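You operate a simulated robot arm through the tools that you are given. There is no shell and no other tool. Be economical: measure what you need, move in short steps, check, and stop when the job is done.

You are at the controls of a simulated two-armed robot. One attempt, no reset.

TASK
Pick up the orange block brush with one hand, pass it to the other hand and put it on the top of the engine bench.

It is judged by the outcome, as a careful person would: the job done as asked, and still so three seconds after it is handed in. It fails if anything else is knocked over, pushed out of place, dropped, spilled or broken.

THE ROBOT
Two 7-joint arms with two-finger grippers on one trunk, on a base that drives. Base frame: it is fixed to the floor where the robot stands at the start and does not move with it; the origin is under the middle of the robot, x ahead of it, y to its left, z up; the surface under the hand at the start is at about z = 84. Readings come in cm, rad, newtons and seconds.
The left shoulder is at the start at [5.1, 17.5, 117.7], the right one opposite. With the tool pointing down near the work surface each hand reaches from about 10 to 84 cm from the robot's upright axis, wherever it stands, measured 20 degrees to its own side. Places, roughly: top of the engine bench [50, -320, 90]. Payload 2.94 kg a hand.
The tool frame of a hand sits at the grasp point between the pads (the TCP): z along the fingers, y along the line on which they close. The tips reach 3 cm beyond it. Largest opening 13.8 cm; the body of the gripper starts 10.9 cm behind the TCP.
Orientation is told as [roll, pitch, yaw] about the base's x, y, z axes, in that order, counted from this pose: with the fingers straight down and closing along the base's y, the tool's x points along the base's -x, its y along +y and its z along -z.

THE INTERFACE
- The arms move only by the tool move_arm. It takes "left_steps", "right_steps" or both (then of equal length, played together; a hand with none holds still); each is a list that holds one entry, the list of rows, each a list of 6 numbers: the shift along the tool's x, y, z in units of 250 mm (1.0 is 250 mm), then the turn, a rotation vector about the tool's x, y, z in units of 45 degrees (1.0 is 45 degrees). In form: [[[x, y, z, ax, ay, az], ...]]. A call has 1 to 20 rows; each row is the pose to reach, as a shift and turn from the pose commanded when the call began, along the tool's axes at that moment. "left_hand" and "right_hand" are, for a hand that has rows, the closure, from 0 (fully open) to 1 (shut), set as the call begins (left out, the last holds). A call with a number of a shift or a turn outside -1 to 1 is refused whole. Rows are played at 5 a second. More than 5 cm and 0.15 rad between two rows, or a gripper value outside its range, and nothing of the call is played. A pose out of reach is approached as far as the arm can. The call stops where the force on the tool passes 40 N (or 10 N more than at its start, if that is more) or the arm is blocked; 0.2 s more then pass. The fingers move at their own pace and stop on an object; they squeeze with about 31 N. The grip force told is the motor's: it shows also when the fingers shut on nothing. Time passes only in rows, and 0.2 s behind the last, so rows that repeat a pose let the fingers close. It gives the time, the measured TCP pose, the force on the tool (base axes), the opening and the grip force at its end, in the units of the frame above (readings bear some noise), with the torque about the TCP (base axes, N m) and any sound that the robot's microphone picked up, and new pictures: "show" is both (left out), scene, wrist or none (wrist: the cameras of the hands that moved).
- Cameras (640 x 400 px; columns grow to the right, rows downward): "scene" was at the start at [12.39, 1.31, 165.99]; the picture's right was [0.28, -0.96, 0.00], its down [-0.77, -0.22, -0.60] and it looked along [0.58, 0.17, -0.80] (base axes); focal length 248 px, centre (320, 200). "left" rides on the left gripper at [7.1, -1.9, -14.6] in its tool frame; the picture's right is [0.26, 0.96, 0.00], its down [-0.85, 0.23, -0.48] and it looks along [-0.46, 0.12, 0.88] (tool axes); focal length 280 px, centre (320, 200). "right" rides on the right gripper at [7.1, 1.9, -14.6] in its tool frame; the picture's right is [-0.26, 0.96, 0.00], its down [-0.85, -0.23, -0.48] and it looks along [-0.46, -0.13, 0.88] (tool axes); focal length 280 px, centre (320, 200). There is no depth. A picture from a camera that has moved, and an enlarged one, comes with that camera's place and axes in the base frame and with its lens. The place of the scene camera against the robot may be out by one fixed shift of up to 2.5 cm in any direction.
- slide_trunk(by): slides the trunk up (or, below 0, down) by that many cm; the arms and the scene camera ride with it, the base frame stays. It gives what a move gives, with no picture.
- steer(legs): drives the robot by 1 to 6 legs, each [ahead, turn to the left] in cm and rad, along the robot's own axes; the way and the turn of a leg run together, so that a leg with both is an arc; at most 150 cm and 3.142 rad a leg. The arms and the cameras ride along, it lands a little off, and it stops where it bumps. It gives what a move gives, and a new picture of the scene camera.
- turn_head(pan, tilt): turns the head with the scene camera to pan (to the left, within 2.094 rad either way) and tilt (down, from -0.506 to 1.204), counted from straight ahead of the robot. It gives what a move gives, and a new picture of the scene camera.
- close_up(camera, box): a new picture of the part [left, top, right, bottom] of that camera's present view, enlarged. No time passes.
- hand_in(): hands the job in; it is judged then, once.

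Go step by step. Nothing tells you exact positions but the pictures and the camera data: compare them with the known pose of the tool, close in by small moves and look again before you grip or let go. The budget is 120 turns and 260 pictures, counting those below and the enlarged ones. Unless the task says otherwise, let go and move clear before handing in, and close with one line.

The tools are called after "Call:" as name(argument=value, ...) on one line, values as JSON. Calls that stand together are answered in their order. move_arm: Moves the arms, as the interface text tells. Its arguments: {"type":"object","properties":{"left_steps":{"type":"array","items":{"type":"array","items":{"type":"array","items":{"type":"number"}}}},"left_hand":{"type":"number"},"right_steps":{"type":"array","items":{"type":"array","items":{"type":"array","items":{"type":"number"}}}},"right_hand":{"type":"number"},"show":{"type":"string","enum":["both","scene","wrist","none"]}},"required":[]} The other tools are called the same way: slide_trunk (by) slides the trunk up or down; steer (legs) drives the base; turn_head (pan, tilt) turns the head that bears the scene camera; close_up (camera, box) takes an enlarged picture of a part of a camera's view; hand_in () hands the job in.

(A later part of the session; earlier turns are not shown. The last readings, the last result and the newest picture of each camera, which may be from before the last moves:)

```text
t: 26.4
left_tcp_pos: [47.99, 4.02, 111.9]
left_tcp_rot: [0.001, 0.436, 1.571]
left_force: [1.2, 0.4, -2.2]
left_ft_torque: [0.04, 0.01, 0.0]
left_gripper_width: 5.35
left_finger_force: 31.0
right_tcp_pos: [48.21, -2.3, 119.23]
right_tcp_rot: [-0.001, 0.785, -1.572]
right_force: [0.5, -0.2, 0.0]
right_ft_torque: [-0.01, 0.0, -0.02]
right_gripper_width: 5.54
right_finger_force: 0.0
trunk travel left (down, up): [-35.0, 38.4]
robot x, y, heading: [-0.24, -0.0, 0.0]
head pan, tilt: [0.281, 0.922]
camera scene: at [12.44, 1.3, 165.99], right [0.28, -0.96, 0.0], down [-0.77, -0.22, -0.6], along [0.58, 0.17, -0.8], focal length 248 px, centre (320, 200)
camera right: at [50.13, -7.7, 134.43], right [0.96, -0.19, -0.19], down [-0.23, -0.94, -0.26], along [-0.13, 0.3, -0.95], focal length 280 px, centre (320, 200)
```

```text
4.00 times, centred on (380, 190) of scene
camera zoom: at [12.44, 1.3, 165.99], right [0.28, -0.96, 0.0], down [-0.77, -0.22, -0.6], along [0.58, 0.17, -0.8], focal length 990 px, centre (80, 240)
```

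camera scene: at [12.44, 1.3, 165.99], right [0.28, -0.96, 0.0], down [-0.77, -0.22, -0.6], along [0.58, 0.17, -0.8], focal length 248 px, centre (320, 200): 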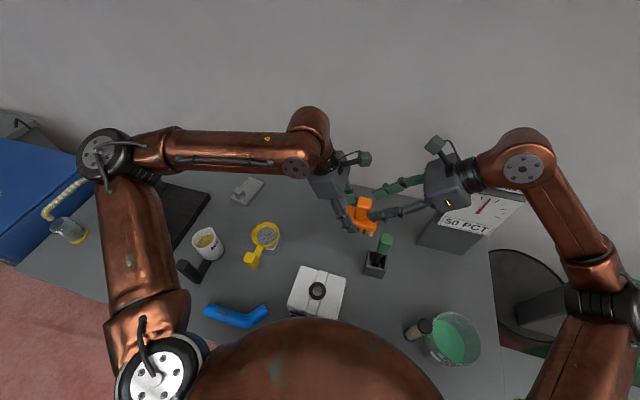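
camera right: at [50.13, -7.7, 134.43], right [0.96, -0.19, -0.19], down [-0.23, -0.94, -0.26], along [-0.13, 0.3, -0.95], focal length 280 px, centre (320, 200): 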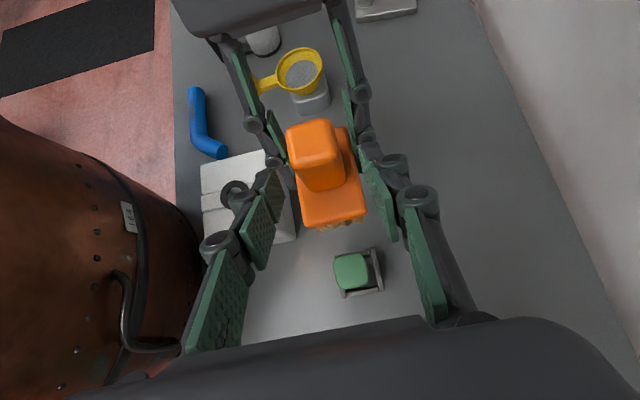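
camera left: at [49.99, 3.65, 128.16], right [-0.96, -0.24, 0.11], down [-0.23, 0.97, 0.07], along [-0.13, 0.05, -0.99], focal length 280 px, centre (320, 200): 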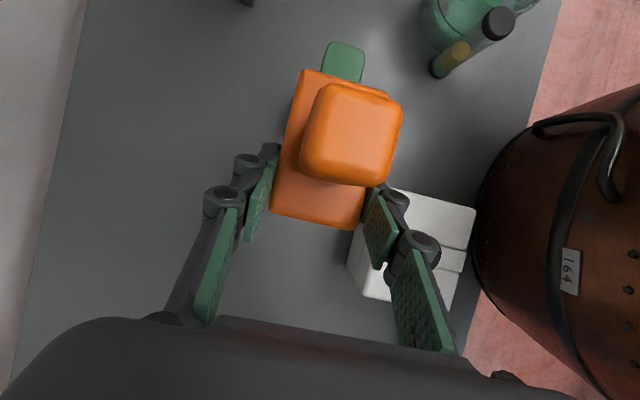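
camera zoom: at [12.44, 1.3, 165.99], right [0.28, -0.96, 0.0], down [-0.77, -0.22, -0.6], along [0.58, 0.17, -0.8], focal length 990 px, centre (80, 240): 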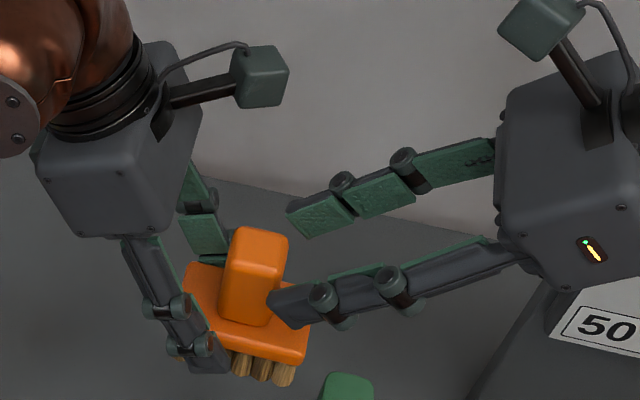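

Fingers line up on either side of the knob. Advance the remaining ~3.8 cm.

Call:
move_arm(right_steps=[[[0, 0, 0.05, 0, 0, 0], [0, 0, 0.1, 0, 0, 0], [0, 0, 0.15, 0, 0, 0], [0, 0, 0.15, 0, 0, 0]]])

Call:
close_up(camera="right", box=[200, 80, 440, 230])

Call:
close_up(camera="scene", box=[300, 140, 460, 240])

```text
t: 27.4
left_tcp_pos: [48.05, 4.0, 111.91]
left_tcp_rot: [0.0, 0.436, 1.573]
left_force: [0.8, 0.0, -2.9]
left_ft_torque: [0.07, -0.01, -0.02]
left_gripper_width: 5.34
left_finger_force: 31.2
right_tcp_pos: [48.12, 0.16, 116.62]
right_tcp_rot: [0.001, 0.784, -1.57]
right_force: [0.1, -0.1, -0.1]
right_ft_torque: [-0.02, 0.0, -0.04]
right_gripper_width: 5.49
right_finger_force: 0.0
trunk travel left (down, up): [-35.0, 38.4]
robot x, y, heading: [-0.23, 0.13, 0.003]
head pan, tilt: [0.281, 0.922]
camera scene: at [12.4, 1.25, 165.99], right [0.28, -0.96, 0.0], down [-0.77, -0.22, -0.6], along [0.58, 0.17, -0.8], focal length 248 px, centre (320, 200)
camera right: at [50.06, -5.17, 131.79], right [0.96, -0.19, -0.19], down [-0.23, -0.94, -0.26], along [-0.12, 0.3, -0.95], focal length 280 px, centre (320, 200)
```

scene: 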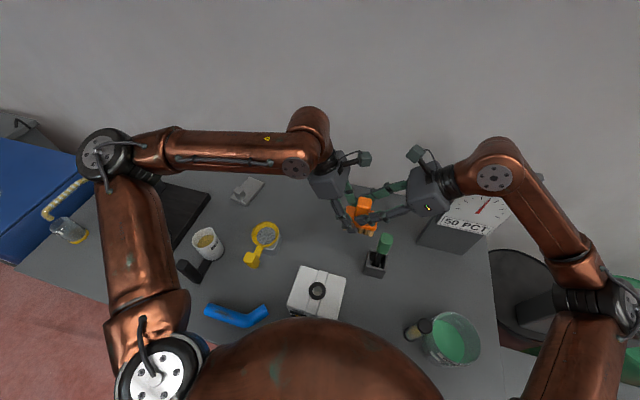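
right: 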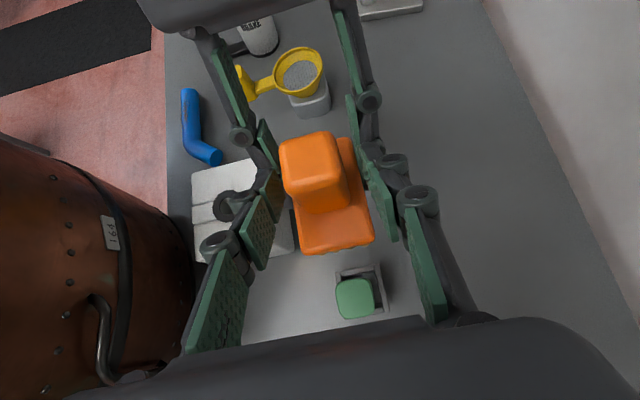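

```text
2.67 times, centred on (320, 155) of right
camera zoom: at [50.06, -5.17, 131.79], right [0.96, -0.19, -0.19], down [-0.23, -0.94, -0.26], along [-0.12, 0.3, -0.95], focal length 748 px, centre (320, 320)
```

zoom: 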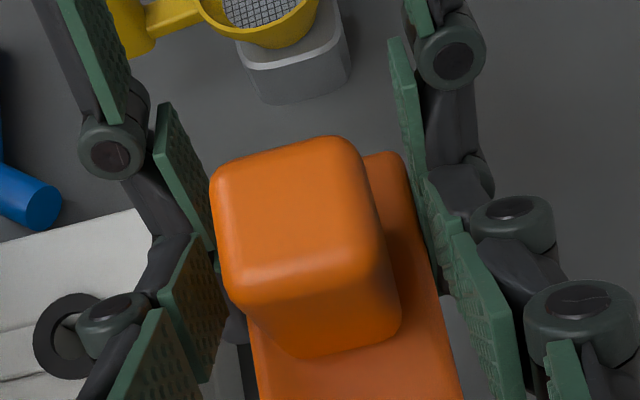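

```text
4.00 times, centred on (380, 190) of scene
camera zoom: at [12.4, 1.25, 165.99], right [0.28, -0.96, 0.0], down [-0.77, -0.22, -0.6], along [0.58, 0.17, -0.8], focal length 990 px, centre (80, 240)
```

zoom: 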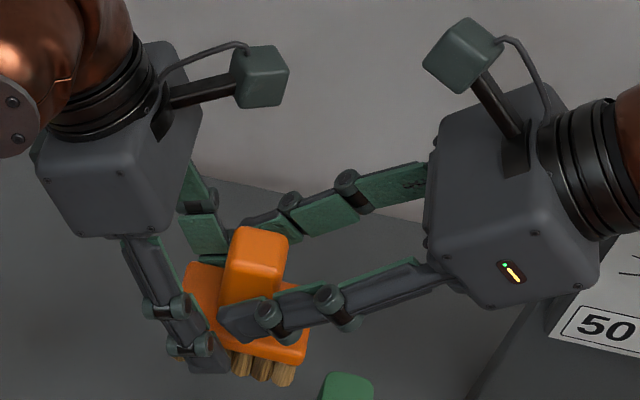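

The right pads straddle the knob with no contact. Closing the right hand.

Call:
move_arm(right_steps=[[[0, 0, 0, 0, 0, 0], [0, 0, 0, 0, 0, 0], [0, 0, 0, 0, 0, 0], [0, 0, 0, 0, 0, 0], [0, 0, 0, 0, 0, 0]]], right_hand=1.0)

Call:
close_up(camera="right", box=[200, 80, 440, 230])

```text
t: 28.6
left_tcp_pos: [47.96, 3.99, 111.94]
left_tcp_rot: [0.001, 0.435, 1.571]
left_force: [7.0, -1.0, -3.0]
left_ft_torque: [0.08, 0.05, 0.09]
left_gripper_width: 5.34
left_finger_force: 31.7
right_tcp_pos: [48.09, 0.13, 116.7]
right_tcp_rot: [-0.001, 0.784, -1.57]
right_force: [-6.9, 0.8, 0.8]
right_ft_torque: [0.02, 0.23, 0.14]
right_gripper_width: 3.36
right_finger_force: 30.5
trunk travel left (down, up): [-35.0, 38.4]
robot x, y, heading: [0.29, -0.09, 0.0]
head pan, tilt: [0.281, 0.922]
camera scene: at [12.42, 1.27, 165.99], right [0.28, -0.96, 0.0], down [-0.77, -0.22, -0.6], along [0.58, 0.17, -0.8], focal length 248 px, centre (320, 200)
camera right: at [50.04, -5.14, 131.79], right [0.96, -0.18, -0.19], down [-0.23, -0.94, -0.26], along [-0.13, 0.3, -0.95], focal length 280 px, centre (320, 200)
```

scene: 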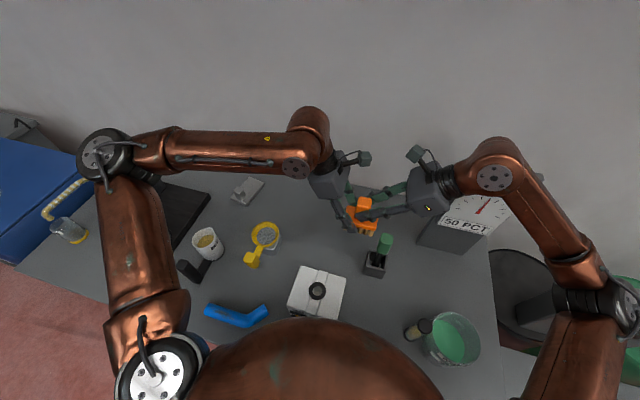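
right: 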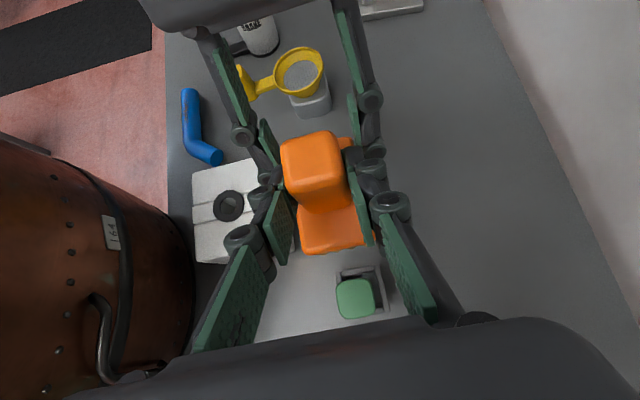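

```text
2.67 times, centred on (320, 155) of right
camera zoom: at [50.04, -5.14, 131.79], right [0.96, -0.18, -0.19], down [-0.23, -0.94, -0.26], along [-0.13, 0.3, -0.95], focal length 748 px, centre (320, 320)
```

zoom: 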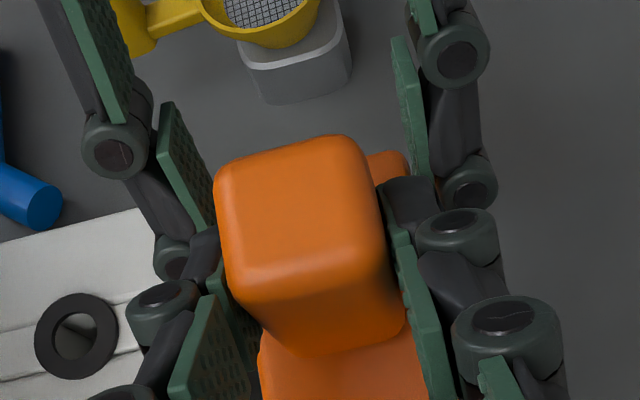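

The right hand holds the knob (3.4 cm, 30 N). Now the left opens and withdraws along its own axis.

Call:
move_arm(left_steps=[[[0, 0, 0, 0, 0, 0], [0, 0, 0, 0, 0, 0], [0, 0, 0, 0, 0, 0], [0, 0, 0, 0, 0, 0], [0, 0, -0.08, 0, 0, 0], [0, 0, -0.16, 0, 0, 0], [0, 0, -0.26, 0, 0, 0], [0, 0, -0.36, 0, 0, 0], [0, 0, -0.48, 0, 0, 0]]], left_hand=0.35)

```text
t: 30.6
left_tcp_pos: [48.14, 9.12, 122.93]
left_tcp_rot: [0.003, 0.438, 1.572]
left_force: [-0.3, -0.3, 0.7]
left_ft_torque: [0.02, -0.02, 0.02]
left_gripper_width: 8.99
left_finger_force: 0.1
right_tcp_pos: [48.25, 0.27, 116.66]
right_tcp_rot: [0.0, 0.786, -1.57]
right_force: [0.0, 0.5, -0.5]
right_ft_torque: [-0.04, 0.01, 0.0]
right_gripper_width: 3.34
right_finger_force: 31.1
trunk travel left (down, up): [-35.0, 38.4]
robot x, y, heading: [-0.03, 0.08, 0.0]
head pan, tilt: [0.281, 0.922]
camera scene: at [12.37, 1.31, 166.0], right [0.28, -0.96, 0.0], down [-0.77, -0.22, -0.6], along [0.58, 0.17, -0.8], focal length 248 px, centre (320, 200)
camera left: at [49.97, 8.91, 139.18], right [-0.96, -0.24, 0.11], down [-0.23, 0.97, 0.07], along [-0.13, 0.04, -0.99], focal length 280 px, centre (320, 200)
```

scene: 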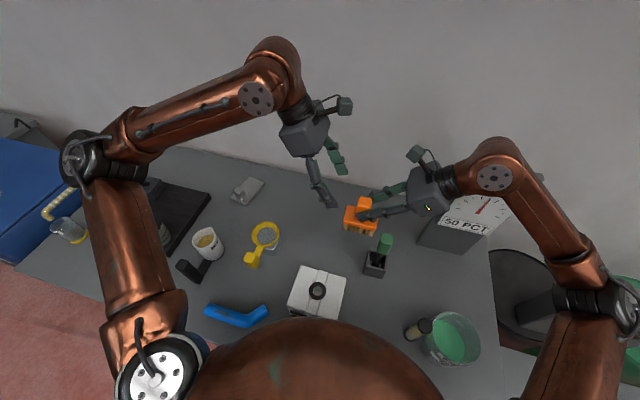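
left: 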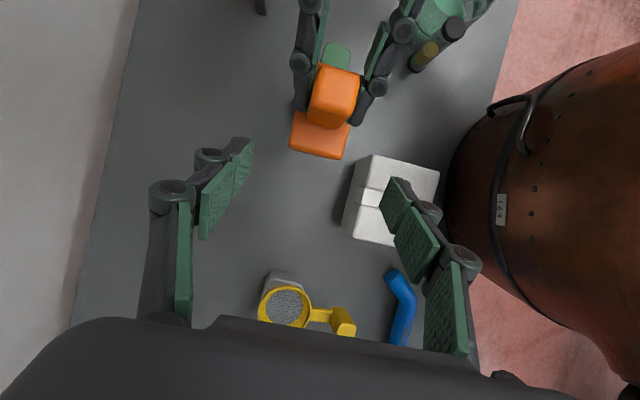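

Handover complete: the right hand holds the brush alone and level. I tuck both arms in a bit higher and look around for the route to the bench.

Call:
move_arm(left_steps=[[[-0.043, 0.067, -0.035, 0, 0, 0], [-0.085, 0.133, -0.07, 0, 0, 0], [-0.128, 0.2, -0.1, 0, 0, 0], [-0.17, 0.267, -0.14, 0, 0, 0], [-0.213, 0.333, -0.17, 0, 0, 0], [-0.256, 0.4, -0.207, 0, 0, 0]]], right_steps=[[[0.04, -0.05, -0.04, 0, 0, 0], [0.08, -0.1, -0.08, 0, 0, 0], [0.11, -0.15, -0.11, 0, 0, 0], [0.15, -0.2, -0.15, 0, 0, 0], [0.19, -0.26, -0.19, 0, 0, 0], [0.226, -0.32, -0.226, 0, 0, 0]]], show="none")

Call:
turn_head(pan=-0.9, tilt=0.35)

Call:
turn_head(pan=-1.9, tilt=0.45)

```text
t: 32.0
left_tcp_pos: [37.97, 17.12, 124.88]
left_tcp_rot: [0.002, 0.436, 1.569]
left_force: [-0.4, 0.7, -0.3]
left_ft_torque: [-0.05, -0.03, 0.0]
left_gripper_width: 8.95
left_finger_force: 0.0
right_tcp_pos: [40.1, 0.3, 124.58]
right_tcp_rot: [0.001, 0.784, -1.57]
right_force: [-0.1, 0.3, -1.5]
right_ft_torque: [-0.06, -0.04, -0.01]
right_gripper_width: 3.34
right_finger_force: 31.0
trunk travel left (down, up): [-35.0, 38.4]
robot x, y, heading: [0.21, -0.01, -0.003]
head pan, tilt: [0.281, 0.922]
```

```text
t: 33.4
left_tcp_pos: [37.97, 17.01, 124.8]
left_tcp_rot: [0.0, 0.437, 1.57]
left_force: [0.3, -0.8, 0.6]
left_ft_torque: [0.01, 0.02, 0.02]
left_gripper_width: 8.98
left_finger_force: 0.0
right_tcp_pos: [40.26, 0.29, 124.57]
right_tcp_rot: [-0.001, 0.784, -1.571]
right_force: [-0.1, -0.2, -2.6]
right_ft_torque: [-0.01, 0.0, -0.02]
right_gripper_width: 3.35
right_finger_force: 30.1
trunk travel left (down, up): [-35.0, 38.4]
robot x, y, heading: [0.06, -0.45, 0.004]
head pan, tilt: [-0.901, 0.351]
camera scene: at [11.06, -8.06, 170.91], right [-0.78, -0.62, 0.0], down [-0.21, 0.27, -0.94], along [0.58, -0.74, -0.34], focal length 248 px, centre (320, 200)
```

scene: 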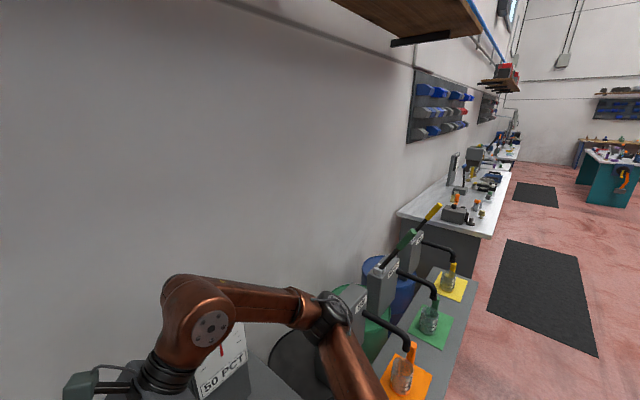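

```text
t: 34.7
left_tcp_pos: [37.94, 17.11, 124.73]
left_tcp_rot: [-0.001, 0.438, 1.57]
left_force: [0.4, -1.0, 0.5]
left_ft_torque: [0.01, -0.02, 0.03]
left_gripper_width: 8.94
left_finger_force: 0.1
right_tcp_pos: [40.24, 0.27, 124.48]
right_tcp_rot: [0.001, 0.785, -1.57]
right_force: [0.4, -0.2, -2.7]
right_ft_torque: [-0.02, 0.0, 0.02]
right_gripper_width: 3.32
right_finger_force: 30.6
trunk travel left (down, up): [-35.0, 38.4]
robot x, y, heading: [-0.18, -0.22, -0.001]
head pan, tilt: [-1.901, 0.45]
camera scene: at [2.3, -9.47, 169.99], right [-0.95, 0.32, 0.0], down [0.14, 0.41, -0.9], along [-0.29, -0.85, -0.43], focal length 248 px, centre (320, 200)
```

scene: 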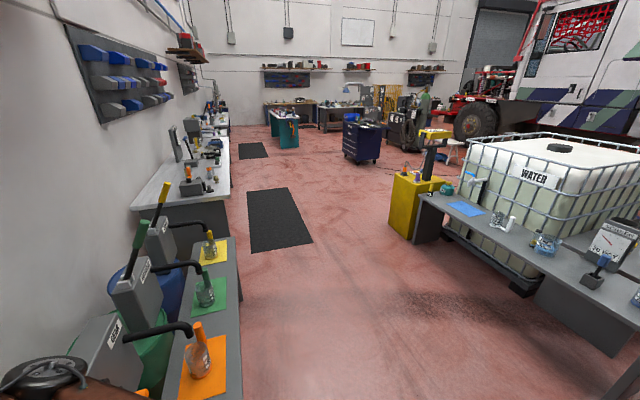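

The white-topped bench beyond the dispensers (front edge about x≈22, y from −190 on) is the engine bench. The lane in front is clear, so I'll back off and turn right, then look.

Call:
turn_head(pan=0.0, tilt=0.5)

Call:
steer(legs=[[-55, 0], [0, -1.571]])

```text
t: 36.5
left_tcp_pos: [38.09, 17.15, 124.84]
left_tcp_rot: [0.0, 0.438, 1.571]
left_force: [-0.1, -0.8, -0.6]
left_ft_torque: [-0.01, 0.01, -0.04]
left_gripper_width: 8.96
left_finger_force: 0.1
right_tcp_pos: [40.23, 0.24, 124.48]
right_tcp_rot: [0.0, 0.786, -1.571]
right_force: [-0.9, -0.6, -1.8]
right_ft_torque: [-0.02, 0.02, 0.01]
right_gripper_width: 3.35
right_finger_force: 31.0
trunk travel left (down, up): [-35.0, 38.4]
robot x, y, heading: [-0.15, -0.04, -0.001]
head pan, tilt: [0.0, 0.499]
camera scene: at [14.37, -0.78, 169.54], right [0.0, -1.0, 0.0], down [-0.48, 0.0, -0.88], along [0.88, 0.0, -0.48], focal length 248 px, centre (320, 200)
```

scene: 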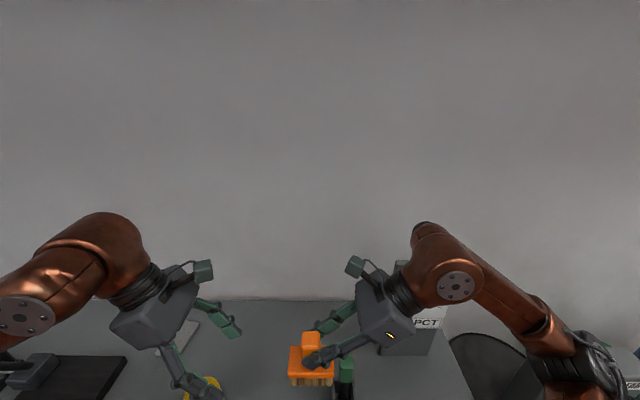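

```text
t: 43.5
left_tcp_pos: [-38.41, -38.02, 124.84]
left_tcp_rot: [-0.001, 0.436, -0.007]
left_force: [-0.3, -1.2, -0.5]
left_ft_torque: [0.02, 0.01, 0.02]
left_gripper_width: 8.96
left_finger_force: 0.0
right_tcp_pos: [-55.16, -40.11, 124.48]
right_tcp_rot: [0.001, 0.785, 3.134]
right_force: [-0.5, -0.3, -2.5]
right_ft_torque: [0.02, 0.01, -0.02]
right_gripper_width: 3.36
right_finger_force: 31.1
trunk travel left (down, up): [-35.0, 38.4]
robot x, y, heading: [-54.9, -0.2, -1.58]
head pan, tilt: [0.0, 0.499]
camera scene: at [-54.72, -14.52, 169.54], right [-1.0, 0.01, 0.0], down [0.0, 0.48, -0.88], along [-0.01, -0.88, -0.48], focal length 248 px, centre (320, 200)
```

scene: 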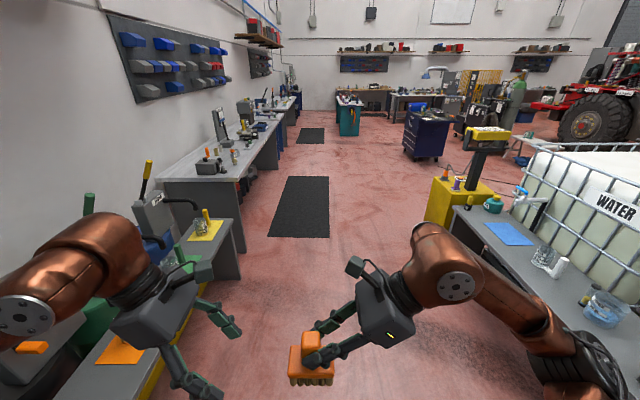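

Lane clear. Driving forward 150 cm and then looking at the bench.

Call:
steer(legs=[[150, 0]])

Call:
turn_head(pan=0.8, tilt=0.6)

```text
t: 50.9
left_tcp_pos: [-38.99, -186.57, 124.8]
left_tcp_rot: [0.0, 0.436, -0.004]
left_force: [0.3, -0.2, -0.7]
left_ft_torque: [0.01, 0.02, 0.0]
left_gripper_width: 8.95
left_finger_force: 0.1
right_tcp_pos: [-55.82, -188.65, 124.45]
right_tcp_rot: [0.0, 0.784, 3.139]
right_force: [-0.9, 0.3, -1.8]
right_ft_torque: [0.0, 0.06, 0.01]
right_gripper_width: 3.34
right_finger_force: 30.9
trunk travel left (down, up): [-35.0, 38.4]
robot x, y, heading: [-55.84, -148.41, -1.571]
head pan, tilt: [0.0, 0.499]
camera scene: at [-55.45, -163.13, 169.53], right [-1.0, 0.0, 0.0], down [0.0, 0.48, -0.88], along [0.0, -0.88, -0.48], focal length 248 px, centre (320, 200)
```

scene: 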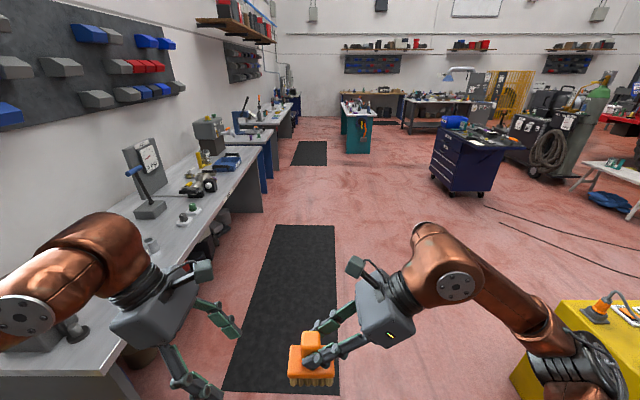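

```text
t: 52.0
left_tcp_pos: [-39.0, -186.68, 124.81]
left_tcp_rot: [0.002, 0.437, -0.003]
left_force: [-0.2, -0.3, -0.4]
left_ft_torque: [-0.01, -0.03, -0.01]
left_gripper_width: 8.97
left_finger_force: 0.1
right_tcp_pos: [-55.77, -188.71, 124.57]
right_tcp_rot: [-0.001, 0.784, 3.138]
right_force: [1.6, -0.3, -3.0]
right_ft_torque: [0.02, 0.02, -0.03]
right_gripper_width: 3.36
right_finger_force: 31.2
trunk travel left (down, up): [-35.0, 38.4]
robot x, y, heading: [-55.79, -148.34, -1.572]
head pan, tilt: [0.799, 0.6]
camera scene: at [-49.11, -160.18, 168.63], right [-0.7, -0.71, 0.0], down [-0.4, 0.4, -0.82], along [0.59, -0.58, -0.57], focal length 248 px, centre (320, 200)
```

scene: 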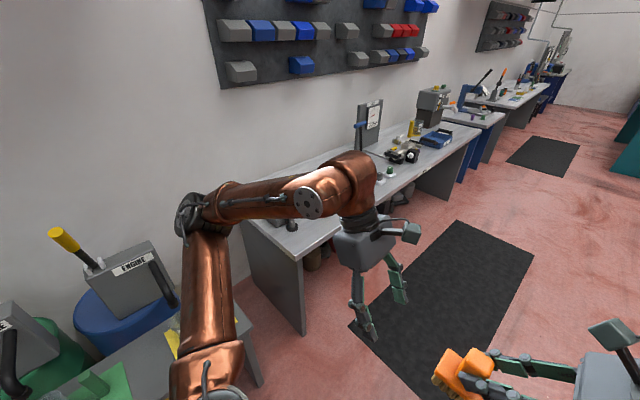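

The engine bench has a fairly open front half. I drive 110 cm more and turn to face it.

Call:
steer(legs=[[110, 0], [0, 1.571]])

Call:
turn_head(pan=0.0, tilt=0.6)

```text
t: 61.5
left_tcp_pos: [-18.13, -240.63, 124.81]
left_tcp_rot: [0.002, 0.437, 1.582]
left_force: [0.6, 0.2, -0.4]
left_ft_torque: [0.01, 0.0, -0.02]
left_gripper_width: 8.97
left_finger_force: 0.0
right_tcp_pos: [-15.9, -257.47, 124.57]
right_tcp_rot: [0.0, 0.784, -1.562]
right_force: [-0.3, -0.1, -2.3]
right_ft_torque: [-0.05, -0.02, 0.03]
right_gripper_width: 3.36
right_finger_force: 30.9
trunk travel left (down, up): [-35.0, 38.4]
robot x, y, heading: [-55.78, -257.93, 0.011]
head pan, tilt: [0.799, 0.6]
camera scene: at [-44.63, -252.42, 168.63], right [0.72, -0.69, 0.0], down [-0.39, -0.41, -0.82], along [0.57, 0.6, -0.57], focal length 248 px, centre (320, 200)
```

scene: 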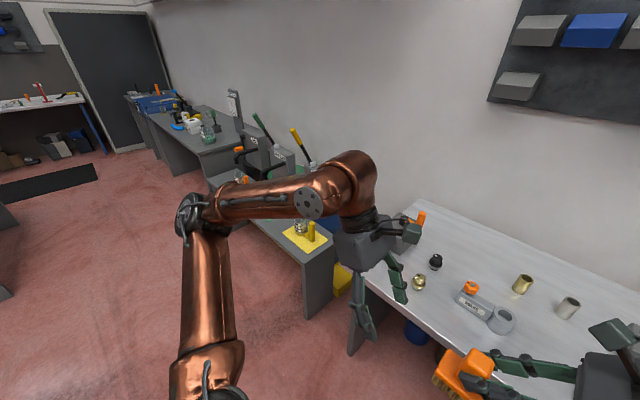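

```text
t: 62.6
left_tcp_pos: [-18.19, -240.68, 124.76]
left_tcp_rot: [0.0, 0.437, 1.582]
left_force: [-0.7, 0.1, 0.2]
left_ft_torque: [0.01, -0.01, 0.01]
left_gripper_width: 8.98
left_finger_force: 0.1
right_tcp_pos: [-15.93, -257.47, 124.46]
right_tcp_rot: [0.0, 0.786, -1.564]
right_force: [0.3, -0.3, -2.5]
right_ft_torque: [-0.05, 0.02, 0.05]
right_gripper_width: 3.35
right_finger_force: 30.7
trunk travel left (down, up): [-35.0, 38.4]
robot x, y, heading: [-56.11, -257.94, 0.012]
head pan, tilt: [0.0, 0.6]
camera scene: at [-41.88, -258.76, 168.63], right [0.01, -1.0, 0.0], down [-0.57, -0.01, -0.82], along [0.82, 0.01, -0.57], focal length 248 px, centre (320, 200)
```

scene: 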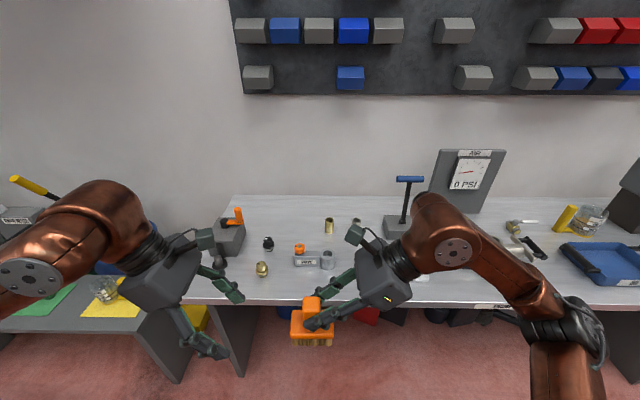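

The bench edge is about x≈10; I'll look closer for a free spot.

Call:
close_up(camera="scene", box=[210, 180, 466, 340])

Call:
close_up(camera="scene", box=[400, 180, 640, 330])

```text
2.50 times, centred on (338, 260) of scene
camera zoom: at [-41.88, -258.76, 168.63], right [0.01, -1.0, 0.0], down [-0.57, -0.01, -0.82], along [0.82, 0.01, -0.57], focal length 619 px, centre (275, 50)
```

zoom: 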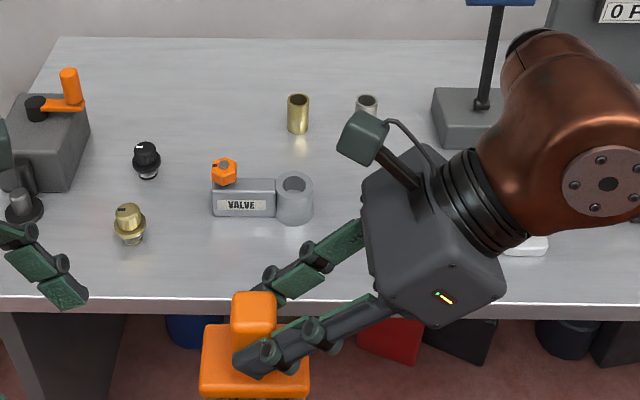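

```text
2.67 times, centred on (520, 255) of scene
camera zoom: at [-41.88, -258.76, 168.63], right [0.01, -1.0, 0.0], down [-0.57, -0.01, -0.82], along [0.82, 0.01, -0.57], focal length 660 px, centre (-213, 53)
```

zoom: 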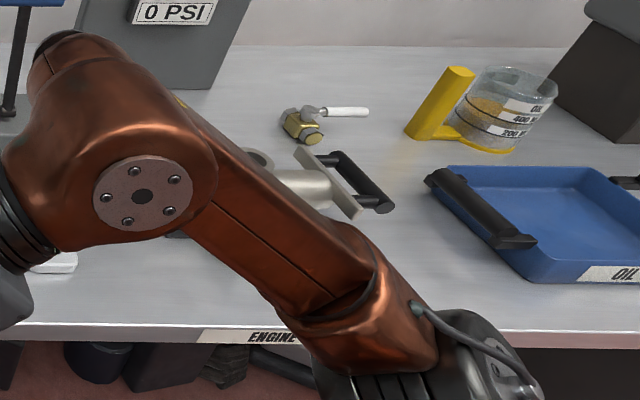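

The front strip between the VALVE unit (y≈−256…−264) and the white piece (y≈−296) looks free. I drive in 34 cm and check with the right wrist camera.

Call:
steer(legs=[[32, 0]])

Call:
move_arm(right_steps=[[[-0.07, 0, -0.07, 0, 0, 0], [-0.14, 0, -0.14, 0, 0, 0], [-0.21, 0, -0.21, 0, 0, 0], [-0.28, 0, -0.28, 0, 0, 0]]])

```text
t: 64.7
left_tcp_pos: [14.07, -240.47, 124.79]
left_tcp_rot: [0.002, 0.437, 1.579]
left_force: [0.0, 0.0, -0.2]
left_ft_torque: [-0.05, 0.06, -0.02]
left_gripper_width: 8.97
left_finger_force: 0.1
right_tcp_pos: [16.3, -257.22, 124.55]
right_tcp_rot: [-0.002, 0.785, -1.563]
right_force: [1.2, 0.1, -3.3]
right_ft_torque: [-0.03, 0.0, 0.04]
right_gripper_width: 3.36
right_finger_force: 31.0
trunk travel left (down, up): [-35.0, 38.4]
robot x, y, heading: [-23.91, -257.41, 0.006]
head pan, tilt: [0.0, 0.6]
camera scene: at [-9.74, -258.49, 168.62], right [0.01, -1.0, 0.0], down [-0.57, 0.0, -0.82], along [0.82, 0.01, -0.57], focal length 248 px, centre (320, 200)
```

scene: 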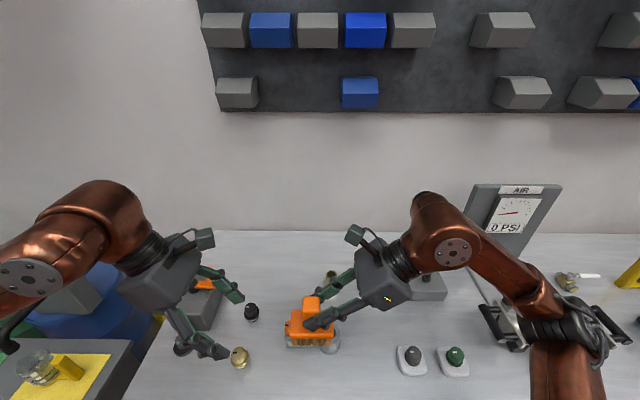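

```text
t: 65.7
left_tcp_pos: [13.81, -240.62, 124.82]
left_tcp_rot: [-0.001, 0.437, 1.58]
left_force: [0.5, -0.5, -1.0]
left_ft_torque: [-0.01, 0.02, -0.01]
left_gripper_width: 8.97
left_finger_force: 0.1
right_tcp_pos: [16.18, -267.34, 124.55]
right_tcp_rot: [0.001, 0.787, -1.563]
right_force: [0.9, 0.5, -1.7]
right_ft_torque: [-0.02, 0.01, 0.01]
right_gripper_width: 3.35
right_finger_force: 30.6
trunk travel left (down, up): [-35.0, 38.4]
robot x, y, heading: [-23.6, -257.69, 0.007]
head pan, tilt: [0.0, 0.6]
camera scene: at [-9.9, -258.63, 168.63], right [0.01, -1.0, 0.0], down [-0.57, 0.0, -0.82], along [0.82, 0.01, -0.57], focal length 248 px, centre (320, 200)
camera right: at [18.26, -272.66, 139.72], right [0.97, -0.18, -0.19], down [-0.22, -0.94, -0.26], along [-0.13, 0.3, -0.95], focal length 280 px, centre (320, 200)
```

scene: 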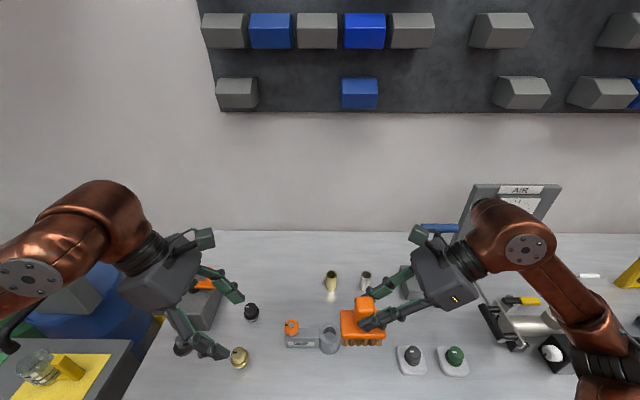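
right: 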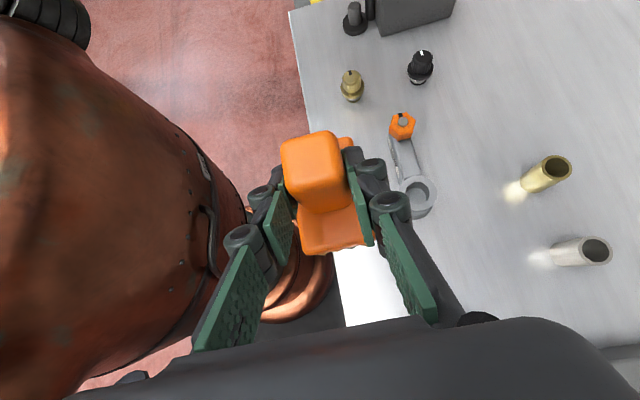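

There is a ~17 cm free gap between the valve cylinder (y≈−263) and the first knob pad (y≈−281). I'll set the brush centre at about [20.5, −272.5]; lowering first to ~5 cm above.

Call:
move_arm(right_steps=[[[-0.06, 0.09, -0.05, 0, 0, 0], [-0.18, 0.172, 0.03, 0, 0, 0], [-0.3, 0.172, 0.1, 0, 0, 0], [-0.42, 0.172, 0.17, 0, 0, 0], [-0.54, 0.172, 0.25, 0, 0, 0], [-0.66, 0.172, 0.32, 0, 0, 0], [-0.768, 0.172, 0.391, 0, 0, 0], [-0.768, 0.172, 0.391, 0, 0, 0]]])

Call:
close_up(camera="scene", box=[270, 270, 478, 400])

```text
t: 67.5
left_tcp_pos: [13.86, -240.42, 124.74]
left_tcp_rot: [0.0, 0.438, 1.581]
left_force: [0.2, 0.0, 0.0]
left_ft_torque: [-0.04, 0.02, 0.04]
left_gripper_width: 8.99
left_finger_force: 0.0
right_tcp_pos: [20.67, -273.74, 104.19]
right_tcp_rot: [-0.001, 0.783, -1.562]
right_force: [-0.4, -1.2, -2.0]
right_ft_torque: [-0.03, 0.02, 0.0]
right_gripper_width: 3.37
right_finger_force: 30.8
trunk travel left (down, up): [-35.0, 38.4]
robot x, y, heading: [-24.04, -258.02, 0.016]
head pan, tilt: [0.0, 0.6]
camera scene: at [-9.89, -258.49, 168.63], right [0.01, -1.0, 0.0], down [-0.57, 0.0, -0.82], along [0.82, 0.01, -0.57], focal length 248 px, centre (320, 200)
camera right: at [22.67, -279.14, 119.3], right [0.97, -0.18, -0.18], down [-0.22, -0.94, -0.26], along [-0.13, 0.3, -0.95], focal length 280 px, centre (320, 200)
```

scene: 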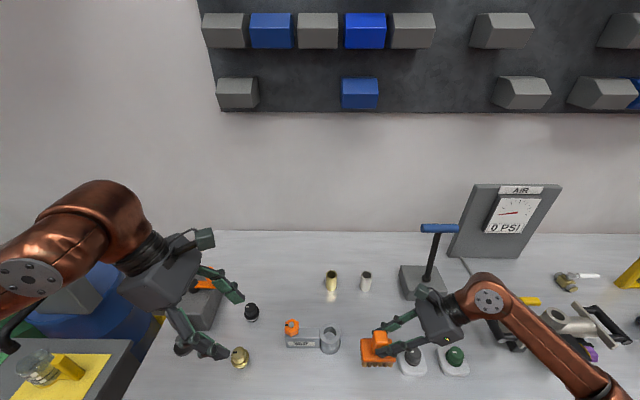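
right: 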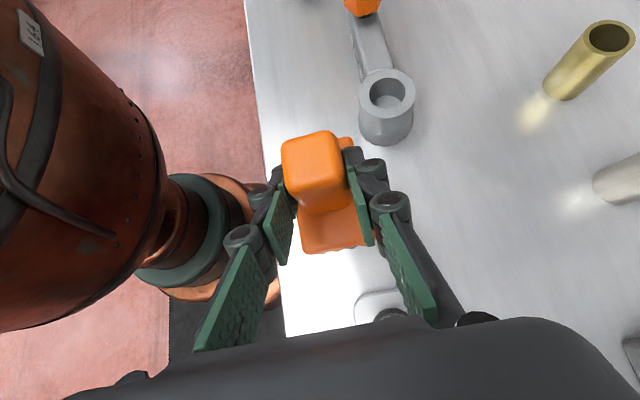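

```text
3.08 times, centred on (374, 335) of scene
camera zoom: at [-9.89, -258.49, 168.63], right [0.01, -1.0, 0.0], down [-0.57, 0.0, -0.82], along [0.82, 0.01, -0.57], focal length 762 px, centre (154, -215)
```

zoom: 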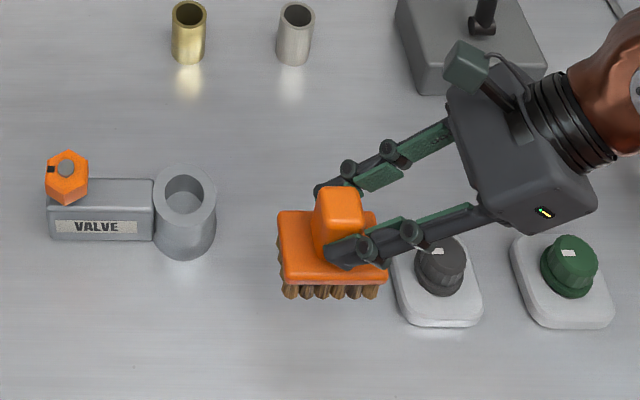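

Brush is about 5 cm above the bench with clear gaps both sides; I shift 1.3 cm toward the valve and lower to near contact.

Call:
move_arm(right_steps=[[[-0.02, 0, 0.05, 0, 0, 0], [-0.06, 0, 0.11, 0, 0, 0], [-0.099, 0, 0.172, 0, 0, 0], [-0.099, 0, 0.172, 0, 0, 0]]], show="none")

Call:
close_up(camera="scene", box=[302, 310, 430, 390])

```text
t: 68.5
left_tcp_pos: [13.86, -240.48, 124.77]
left_tcp_rot: [0.0, 0.438, 1.578]
left_force: [0.6, 0.3, 1.0]
left_ft_torque: [-0.01, -0.02, 0.02]
left_gripper_width: 8.97
left_finger_force: 0.0
right_tcp_pos: [20.67, -272.43, 99.24]
right_tcp_rot: [-0.001, 0.786, -1.563]
right_force: [0.3, 0.6, -2.9]
right_ft_torque: [-0.02, 0.02, -0.03]
right_gripper_width: 3.34
right_finger_force: 31.0
trunk travel left (down, up): [-35.0, 38.4]
robot x, y, heading: [-23.63, -257.81, 0.011]
head pan, tilt: [0.0, 0.6]
```

```text
5.00 times, centred on (366, 350) of scene
camera zoom: at [-9.91, -258.53, 168.63], right [0.01, -1.0, 0.0], down [-0.57, 0.0, -0.82], along [0.82, 0.01, -0.57], focal length 1238 px, centre (90, -550)
```

zoom: 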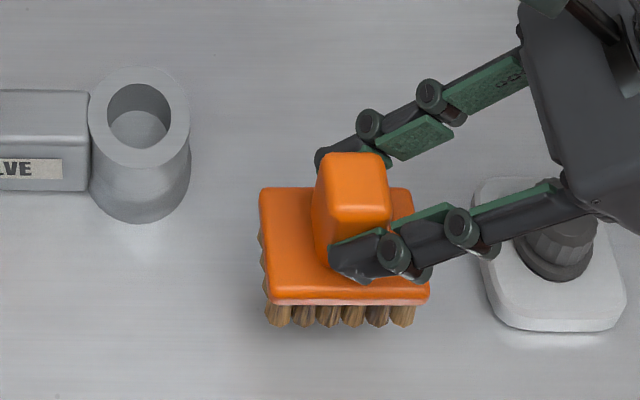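

Almost down, no contact yet; lowering in tiny steps while watching the force.

Call:
move_arm(right_steps=[[[-0.005, 0, 0.005, 0, 0, 0], [-0.01, 0, 0.01, 0, 0, 0]]], show="none")

```text
t: 69.1
left_tcp_pos: [13.91, -240.34, 124.73]
left_tcp_rot: [0.0, 0.435, 1.578]
left_force: [-0.2, -0.7, -0.5]
left_ft_torque: [0.03, 0.01, -0.02]
left_gripper_width: 8.99
left_finger_force: 0.1
right_tcp_pos: [20.7, -272.44, 98.85]
right_tcp_rot: [-0.001, 0.784, -1.565]
right_force: [0.1, 0.0, -2.7]
right_ft_torque: [-0.04, -0.01, 0.0]
right_gripper_width: 3.35
right_finger_force: 31.6
trunk travel left (down, up): [-35.0, 38.4]
robot x, y, heading: [-24.06, -257.63, 0.007]
head pan, tilt: [0.0, 0.6]
```

Call:
move_arm(right_steps=[[[-0.004, 0, 0.004, 0, 0, 0], [-0.008, 0, 0.008, 0, 0, 0]]], show="none")

Call:
close_up(camera="scene", box=[302, 310, 430, 390])

```text
t: 69.7
left_tcp_pos: [13.87, -240.5, 124.84]
left_tcp_rot: [0.001, 0.436, 1.579]
left_force: [1.1, -0.3, -0.5]
left_ft_torque: [0.03, 0.0, -0.01]
left_gripper_width: 8.99
left_finger_force: 0.1
right_tcp_pos: [20.68, -272.51, 98.68]
right_tcp_rot: [-0.001, 0.785, -1.566]
right_force: [-0.3, -0.8, -2.9]
right_ft_torque: [0.01, -0.01, 0.04]
right_gripper_width: 3.37
right_finger_force: 31.0
trunk travel left (down, up): [-35.0, 38.4]
robot x, y, heading: [-24.34, -257.65, 0.005]
head pan, tilt: [0.0, 0.6]
```

```text
5.00 times, centred on (366, 350) of scene
camera zoom: at [-9.89, -258.52, 168.63], right [0.01, -1.0, 0.0], down [-0.57, 0.0, -0.82], along [0.82, 0.01, -0.57], focal length 1238 px, centre (90, -550)
```

zoom: 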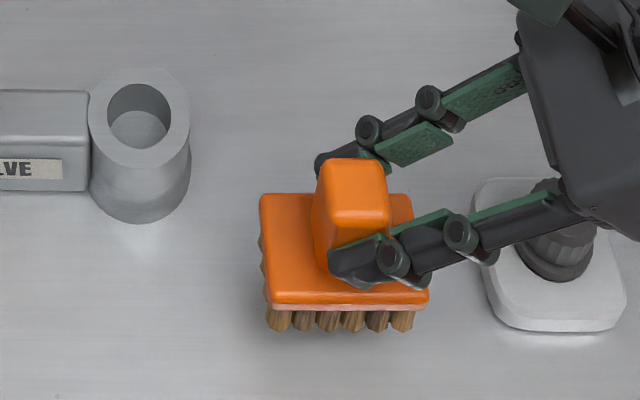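

Still no contact; continue down in small increments.

Call:
move_arm(right_steps=[[[-0.006, 0, 0.006, 0, 0, 0], [-0.012, 0, 0.012, 0, 0, 0]]], show="none")

```text
t: 70.3
left_tcp_pos: [13.87, -240.34, 124.8]
left_tcp_rot: [0.001, 0.437, 1.579]
left_force: [-1.0, -0.1, -0.2]
left_ft_torque: [-0.01, 0.01, 0.01]
left_gripper_width: 8.98
left_finger_force: 0.0
right_tcp_pos: [20.65, -272.47, 98.32]
right_tcp_rot: [0.0, 0.786, -1.565]
right_force: [0.4, 0.7, -3.0]
right_ft_torque: [-0.03, 0.01, -0.01]
right_gripper_width: 3.35
right_finger_force: 31.2
trunk travel left (down, up): [-35.0, 38.4]
robot x, y, heading: [-23.83, -257.8, 0.009]
head pan, tilt: [0.0, 0.6]
```

Call:
move_arm(right_steps=[[[-0.006, 0, 0.006, 0, 0, 0], [-0.012, 0, 0.012, 0, 0, 0]]], show="none")

Call:
close_up(camera="scene", box=[326, 325, 406, 375])

```text
t: 70.9
left_tcp_pos: [13.92, -240.49, 124.8]
left_tcp_rot: [0.0, 0.436, 1.58]
left_force: [0.2, -0.2, 0.2]
left_ft_torque: [-0.02, -0.05, 0.0]
left_gripper_width: 8.97
left_finger_force: 0.2
right_tcp_pos: [20.62, -272.61, 97.69]
right_tcp_rot: [0.001, 0.786, -1.565]
right_force: [0.6, 0.1, -2.3]
right_ft_torque: [0.01, 0.01, -0.03]
right_gripper_width: 3.35
right_finger_force: 30.8
trunk travel left (down, up): [-35.0, 38.4]
robot x, y, heading: [-23.77, -257.66, 0.005]
head pan, tilt: [0.0, 0.6]
```

```text
8.00 times, centred on (366, 350) of scene
camera zoom: at [-9.89, -258.53, 168.63], right [0.01, -1.0, 0.0], down [-0.57, 0.0, -0.82], along [0.82, 0.01, -0.57], focal length 1980 px, centre (-48, -1000)
```

zoom: 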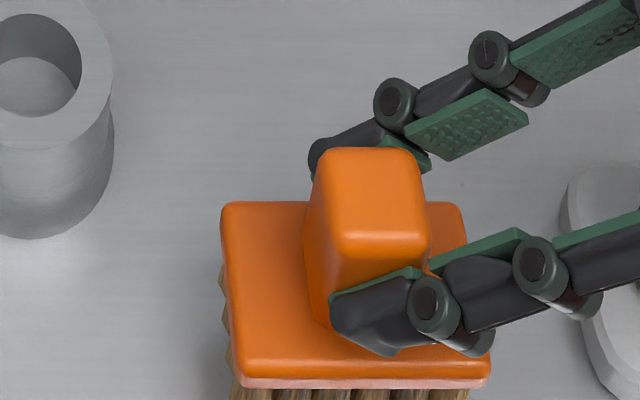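

Call:
move_arm(right_steps=[[[-0.006, 0, 0.006, 0, 0, 0], [-0.012, 0, 0.012, 0, 0, 0]]], show="none")

Call:
close_up(camera="scene", box=[310, 320, 422, 390])

```text
t: 71.5
left_tcp_pos: [13.89, -240.51, 124.91]
left_tcp_rot: [0.0, 0.437, 1.579]
left_force: [-0.1, 0.4, -0.2]
left_ft_torque: [0.02, 0.0, -0.01]
left_gripper_width: 8.95
left_finger_force: 0.1
right_tcp_pos: [20.54, -272.56, 97.36]
right_tcp_rot: [0.0, 0.784, -1.565]
right_force: [0.5, 0.5, -2.8]
right_ft_torque: [-0.06, 0.0, 0.0]
right_gripper_width: 3.35
right_finger_force: 31.0
trunk travel left (down, up): [-35.0, 38.4]
robot x, y, heading: [-24.02, -257.9, 0.01]
head pan, tilt: [0.0, 0.6]
```

```text
5.71 times, centred on (366, 355) of scene
camera zoom: at [-9.89, -258.53, 168.63], right [0.01, -1.0, 0.0], down [-0.57, 0.0, -0.82], along [0.82, 0.01, -0.57], focal length 1414 px, centre (57, -686)
```

zoom: 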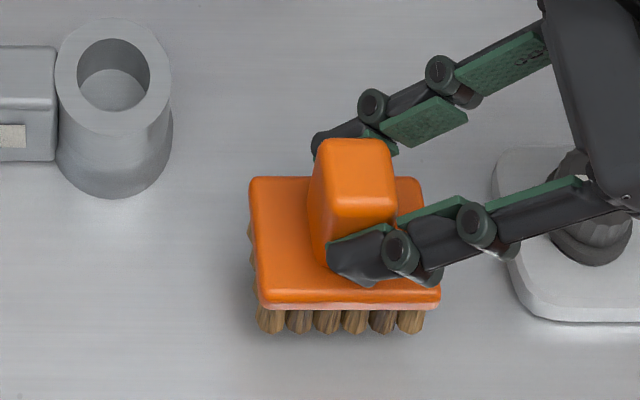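

Call:
move_arm(right_steps=[[[-0.005, 0, 0.005, 0, 0, 0], [-0.01, 0, 0.01, 0, 0, 0], [-0.015, 0, 0.015, 0, 0, 0]]], show="wrist")

```text
t: 72.3
left_tcp_pos: [13.84, -240.48, 124.8]
left_tcp_rot: [0.0, 0.437, 1.58]
left_force: [0.4, 0.1, -0.4]
left_ft_torque: [0.0, 0.02, 0.02]
left_gripper_width: 8.96
left_finger_force: 0.1
right_tcp_pos: [20.67, -272.44, 96.88]
right_tcp_rot: [0.001, 0.784, -1.564]
right_force: [-0.1, 0.2, -2.0]
right_ft_torque: [-0.03, 0.03, 0.01]
right_gripper_width: 3.36
right_finger_force: 30.5
trunk travel left (down, up): [-35.0, 38.4]
robot x, y, heading: [-23.6, -257.96, 0.006]
head pan, tilt: [0.0, 0.6]
camera right: at [22.61, -277.9, 112.04], right [0.97, -0.18, -0.18], down [-0.22, -0.94, -0.26], along [-0.13, 0.3, -0.95], focal length 280 px, centre (320, 200)
```

right: 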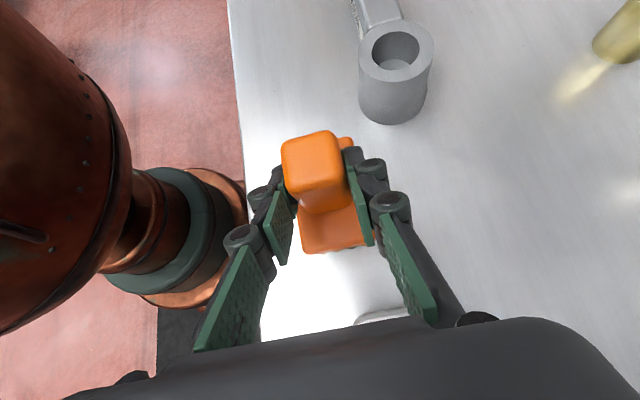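

Call:
move_arm(right_steps=[[[-0.005, 0, 0.005, 0, 0, 0], [-0.01, 0, 0.01, 0, 0, 0], [-0.015, 0, 0.015, 0, 0, 0]]], show="none")

Call:
close_up(camera="scene", box=[310, 320, 422, 390])

```text
t: 73.1
left_tcp_pos: [13.95, -240.49, 124.79]
left_tcp_rot: [-0.002, 0.437, 1.58]
left_force: [0.7, 0.2, -0.3]
left_ft_torque: [0.03, 0.0, 0.0]
left_gripper_width: 8.97
left_finger_force: 0.0
right_tcp_pos: [20.53, -272.54, 96.35]
right_tcp_rot: [0.001, 0.785, -1.565]
right_force: [-0.3, 0.1, -2.7]
right_ft_torque: [-0.03, -0.02, -0.01]
right_gripper_width: 3.34
right_finger_force: 30.7
trunk travel left (down, up): [-35.0, 38.4]
robot x, y, heading: [-24.13, -258.04, 0.013]
head pan, tilt: [0.0, 0.6]
```

```text
5.71 times, centred on (366, 355) of scene
camera zoom: at [-9.89, -258.53, 168.63], right [0.01, -1.0, 0.0], down [-0.57, 0.0, -0.82], along [0.82, 0.01, -0.57], focal length 1414 px, centre (57, -686)
```

zoom: 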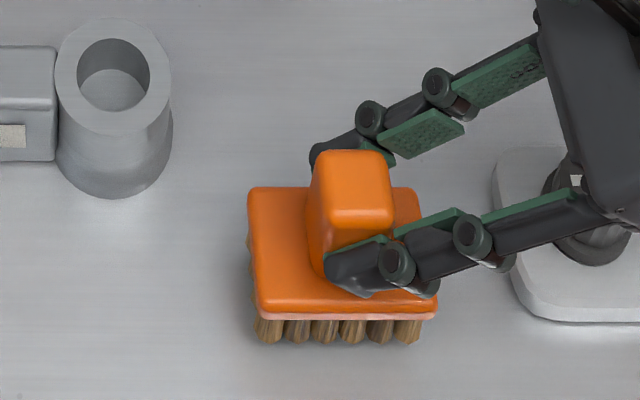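

Call:
move_arm(right_steps=[[[-0.005, 0, 0.005, 0, 0, 0], [-0.01, 0, 0.01, 0, 0, 0], [-0.015, 0, 0.015, 0, 0, 0]]], show="none")

```text
t: 73.9
left_tcp_pos: [13.83, -240.51, 124.78]
left_tcp_rot: [-0.001, 0.436, 1.58]
left_force: [0.1, 0.4, -0.5]
left_ft_torque: [0.0, -0.01, 0.0]
left_gripper_width: 8.95
left_finger_force: 0.1
right_tcp_pos: [20.46, -272.64, 95.75]
right_tcp_rot: [-0.002, 0.783, -1.564]
right_force: [-0.5, 0.3, -3.1]
right_ft_torque: [-0.06, -0.03, 0.02]
right_gripper_width: 3.37
right_finger_force: 31.3
trunk travel left (down, up): [-35.0, 38.4]
robot x, y, heading: [-23.73, -257.78, 0.007]
head pan, tilt: [0.0, 0.6]
```

Call:
move_arm(right_steps=[[[-0.005, 0, 0.005, 0, 0, 0], [-0.01, 0, 0.01, 0, 0, 0], [-0.015, 0, 0.015, 0, 0, 0]]], show="none")

Call:
close_up(camera="scene", box=[326, 330, 422, 390])

Call:
close_up(camera="right", box=[240, 100, 480, 250])

```text
t: 74.7
left_tcp_pos: [13.96, -240.42, 124.77]
left_tcp_rot: [-0.001, 0.437, 1.578]
left_force: [1.3, -0.4, -0.4]
left_ft_torque: [0.01, 0.02, 0.01]
left_gripper_width: 8.97
left_finger_force: 0.0
right_tcp_pos: [20.63, -272.51, 95.24]
right_tcp_rot: [0.001, 0.786, -1.564]
right_force: [0.1, 0.1, -1.8]
right_ft_torque: [-0.02, 0.01, -0.02]
right_gripper_width: 3.36
right_finger_force: 31.3
trunk travel left (down, up): [-35.0, 38.4]
robot x, y, heading: [-23.92, -257.71, 0.009]
head pan, tilt: [0.0, 0.6]
```

```text
6.67 times, centred on (374, 360) of scene
camera zoom: at [-9.89, -258.53, 168.63], right [0.01, -1.0, 0.0], down [-0.57, 0.0, -0.82], along [0.82, 0.01, -0.57], focal length 1650 px, centre (-40, -867)
```

zoom: 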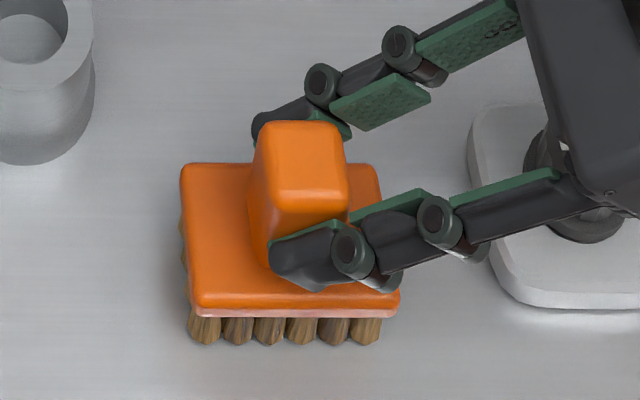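

```text
2.67 times, centred on (360, 175) of right
camera zoom: at [22.61, -277.92, 110.41], right [0.97, -0.18, -0.19], down [-0.22, -0.94, -0.26], along [-0.13, 0.3, -0.95], focal length 748 px, centre (213, 267)
```

zoom: 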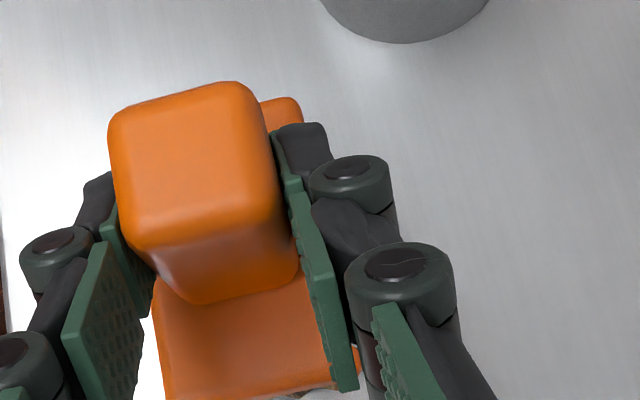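

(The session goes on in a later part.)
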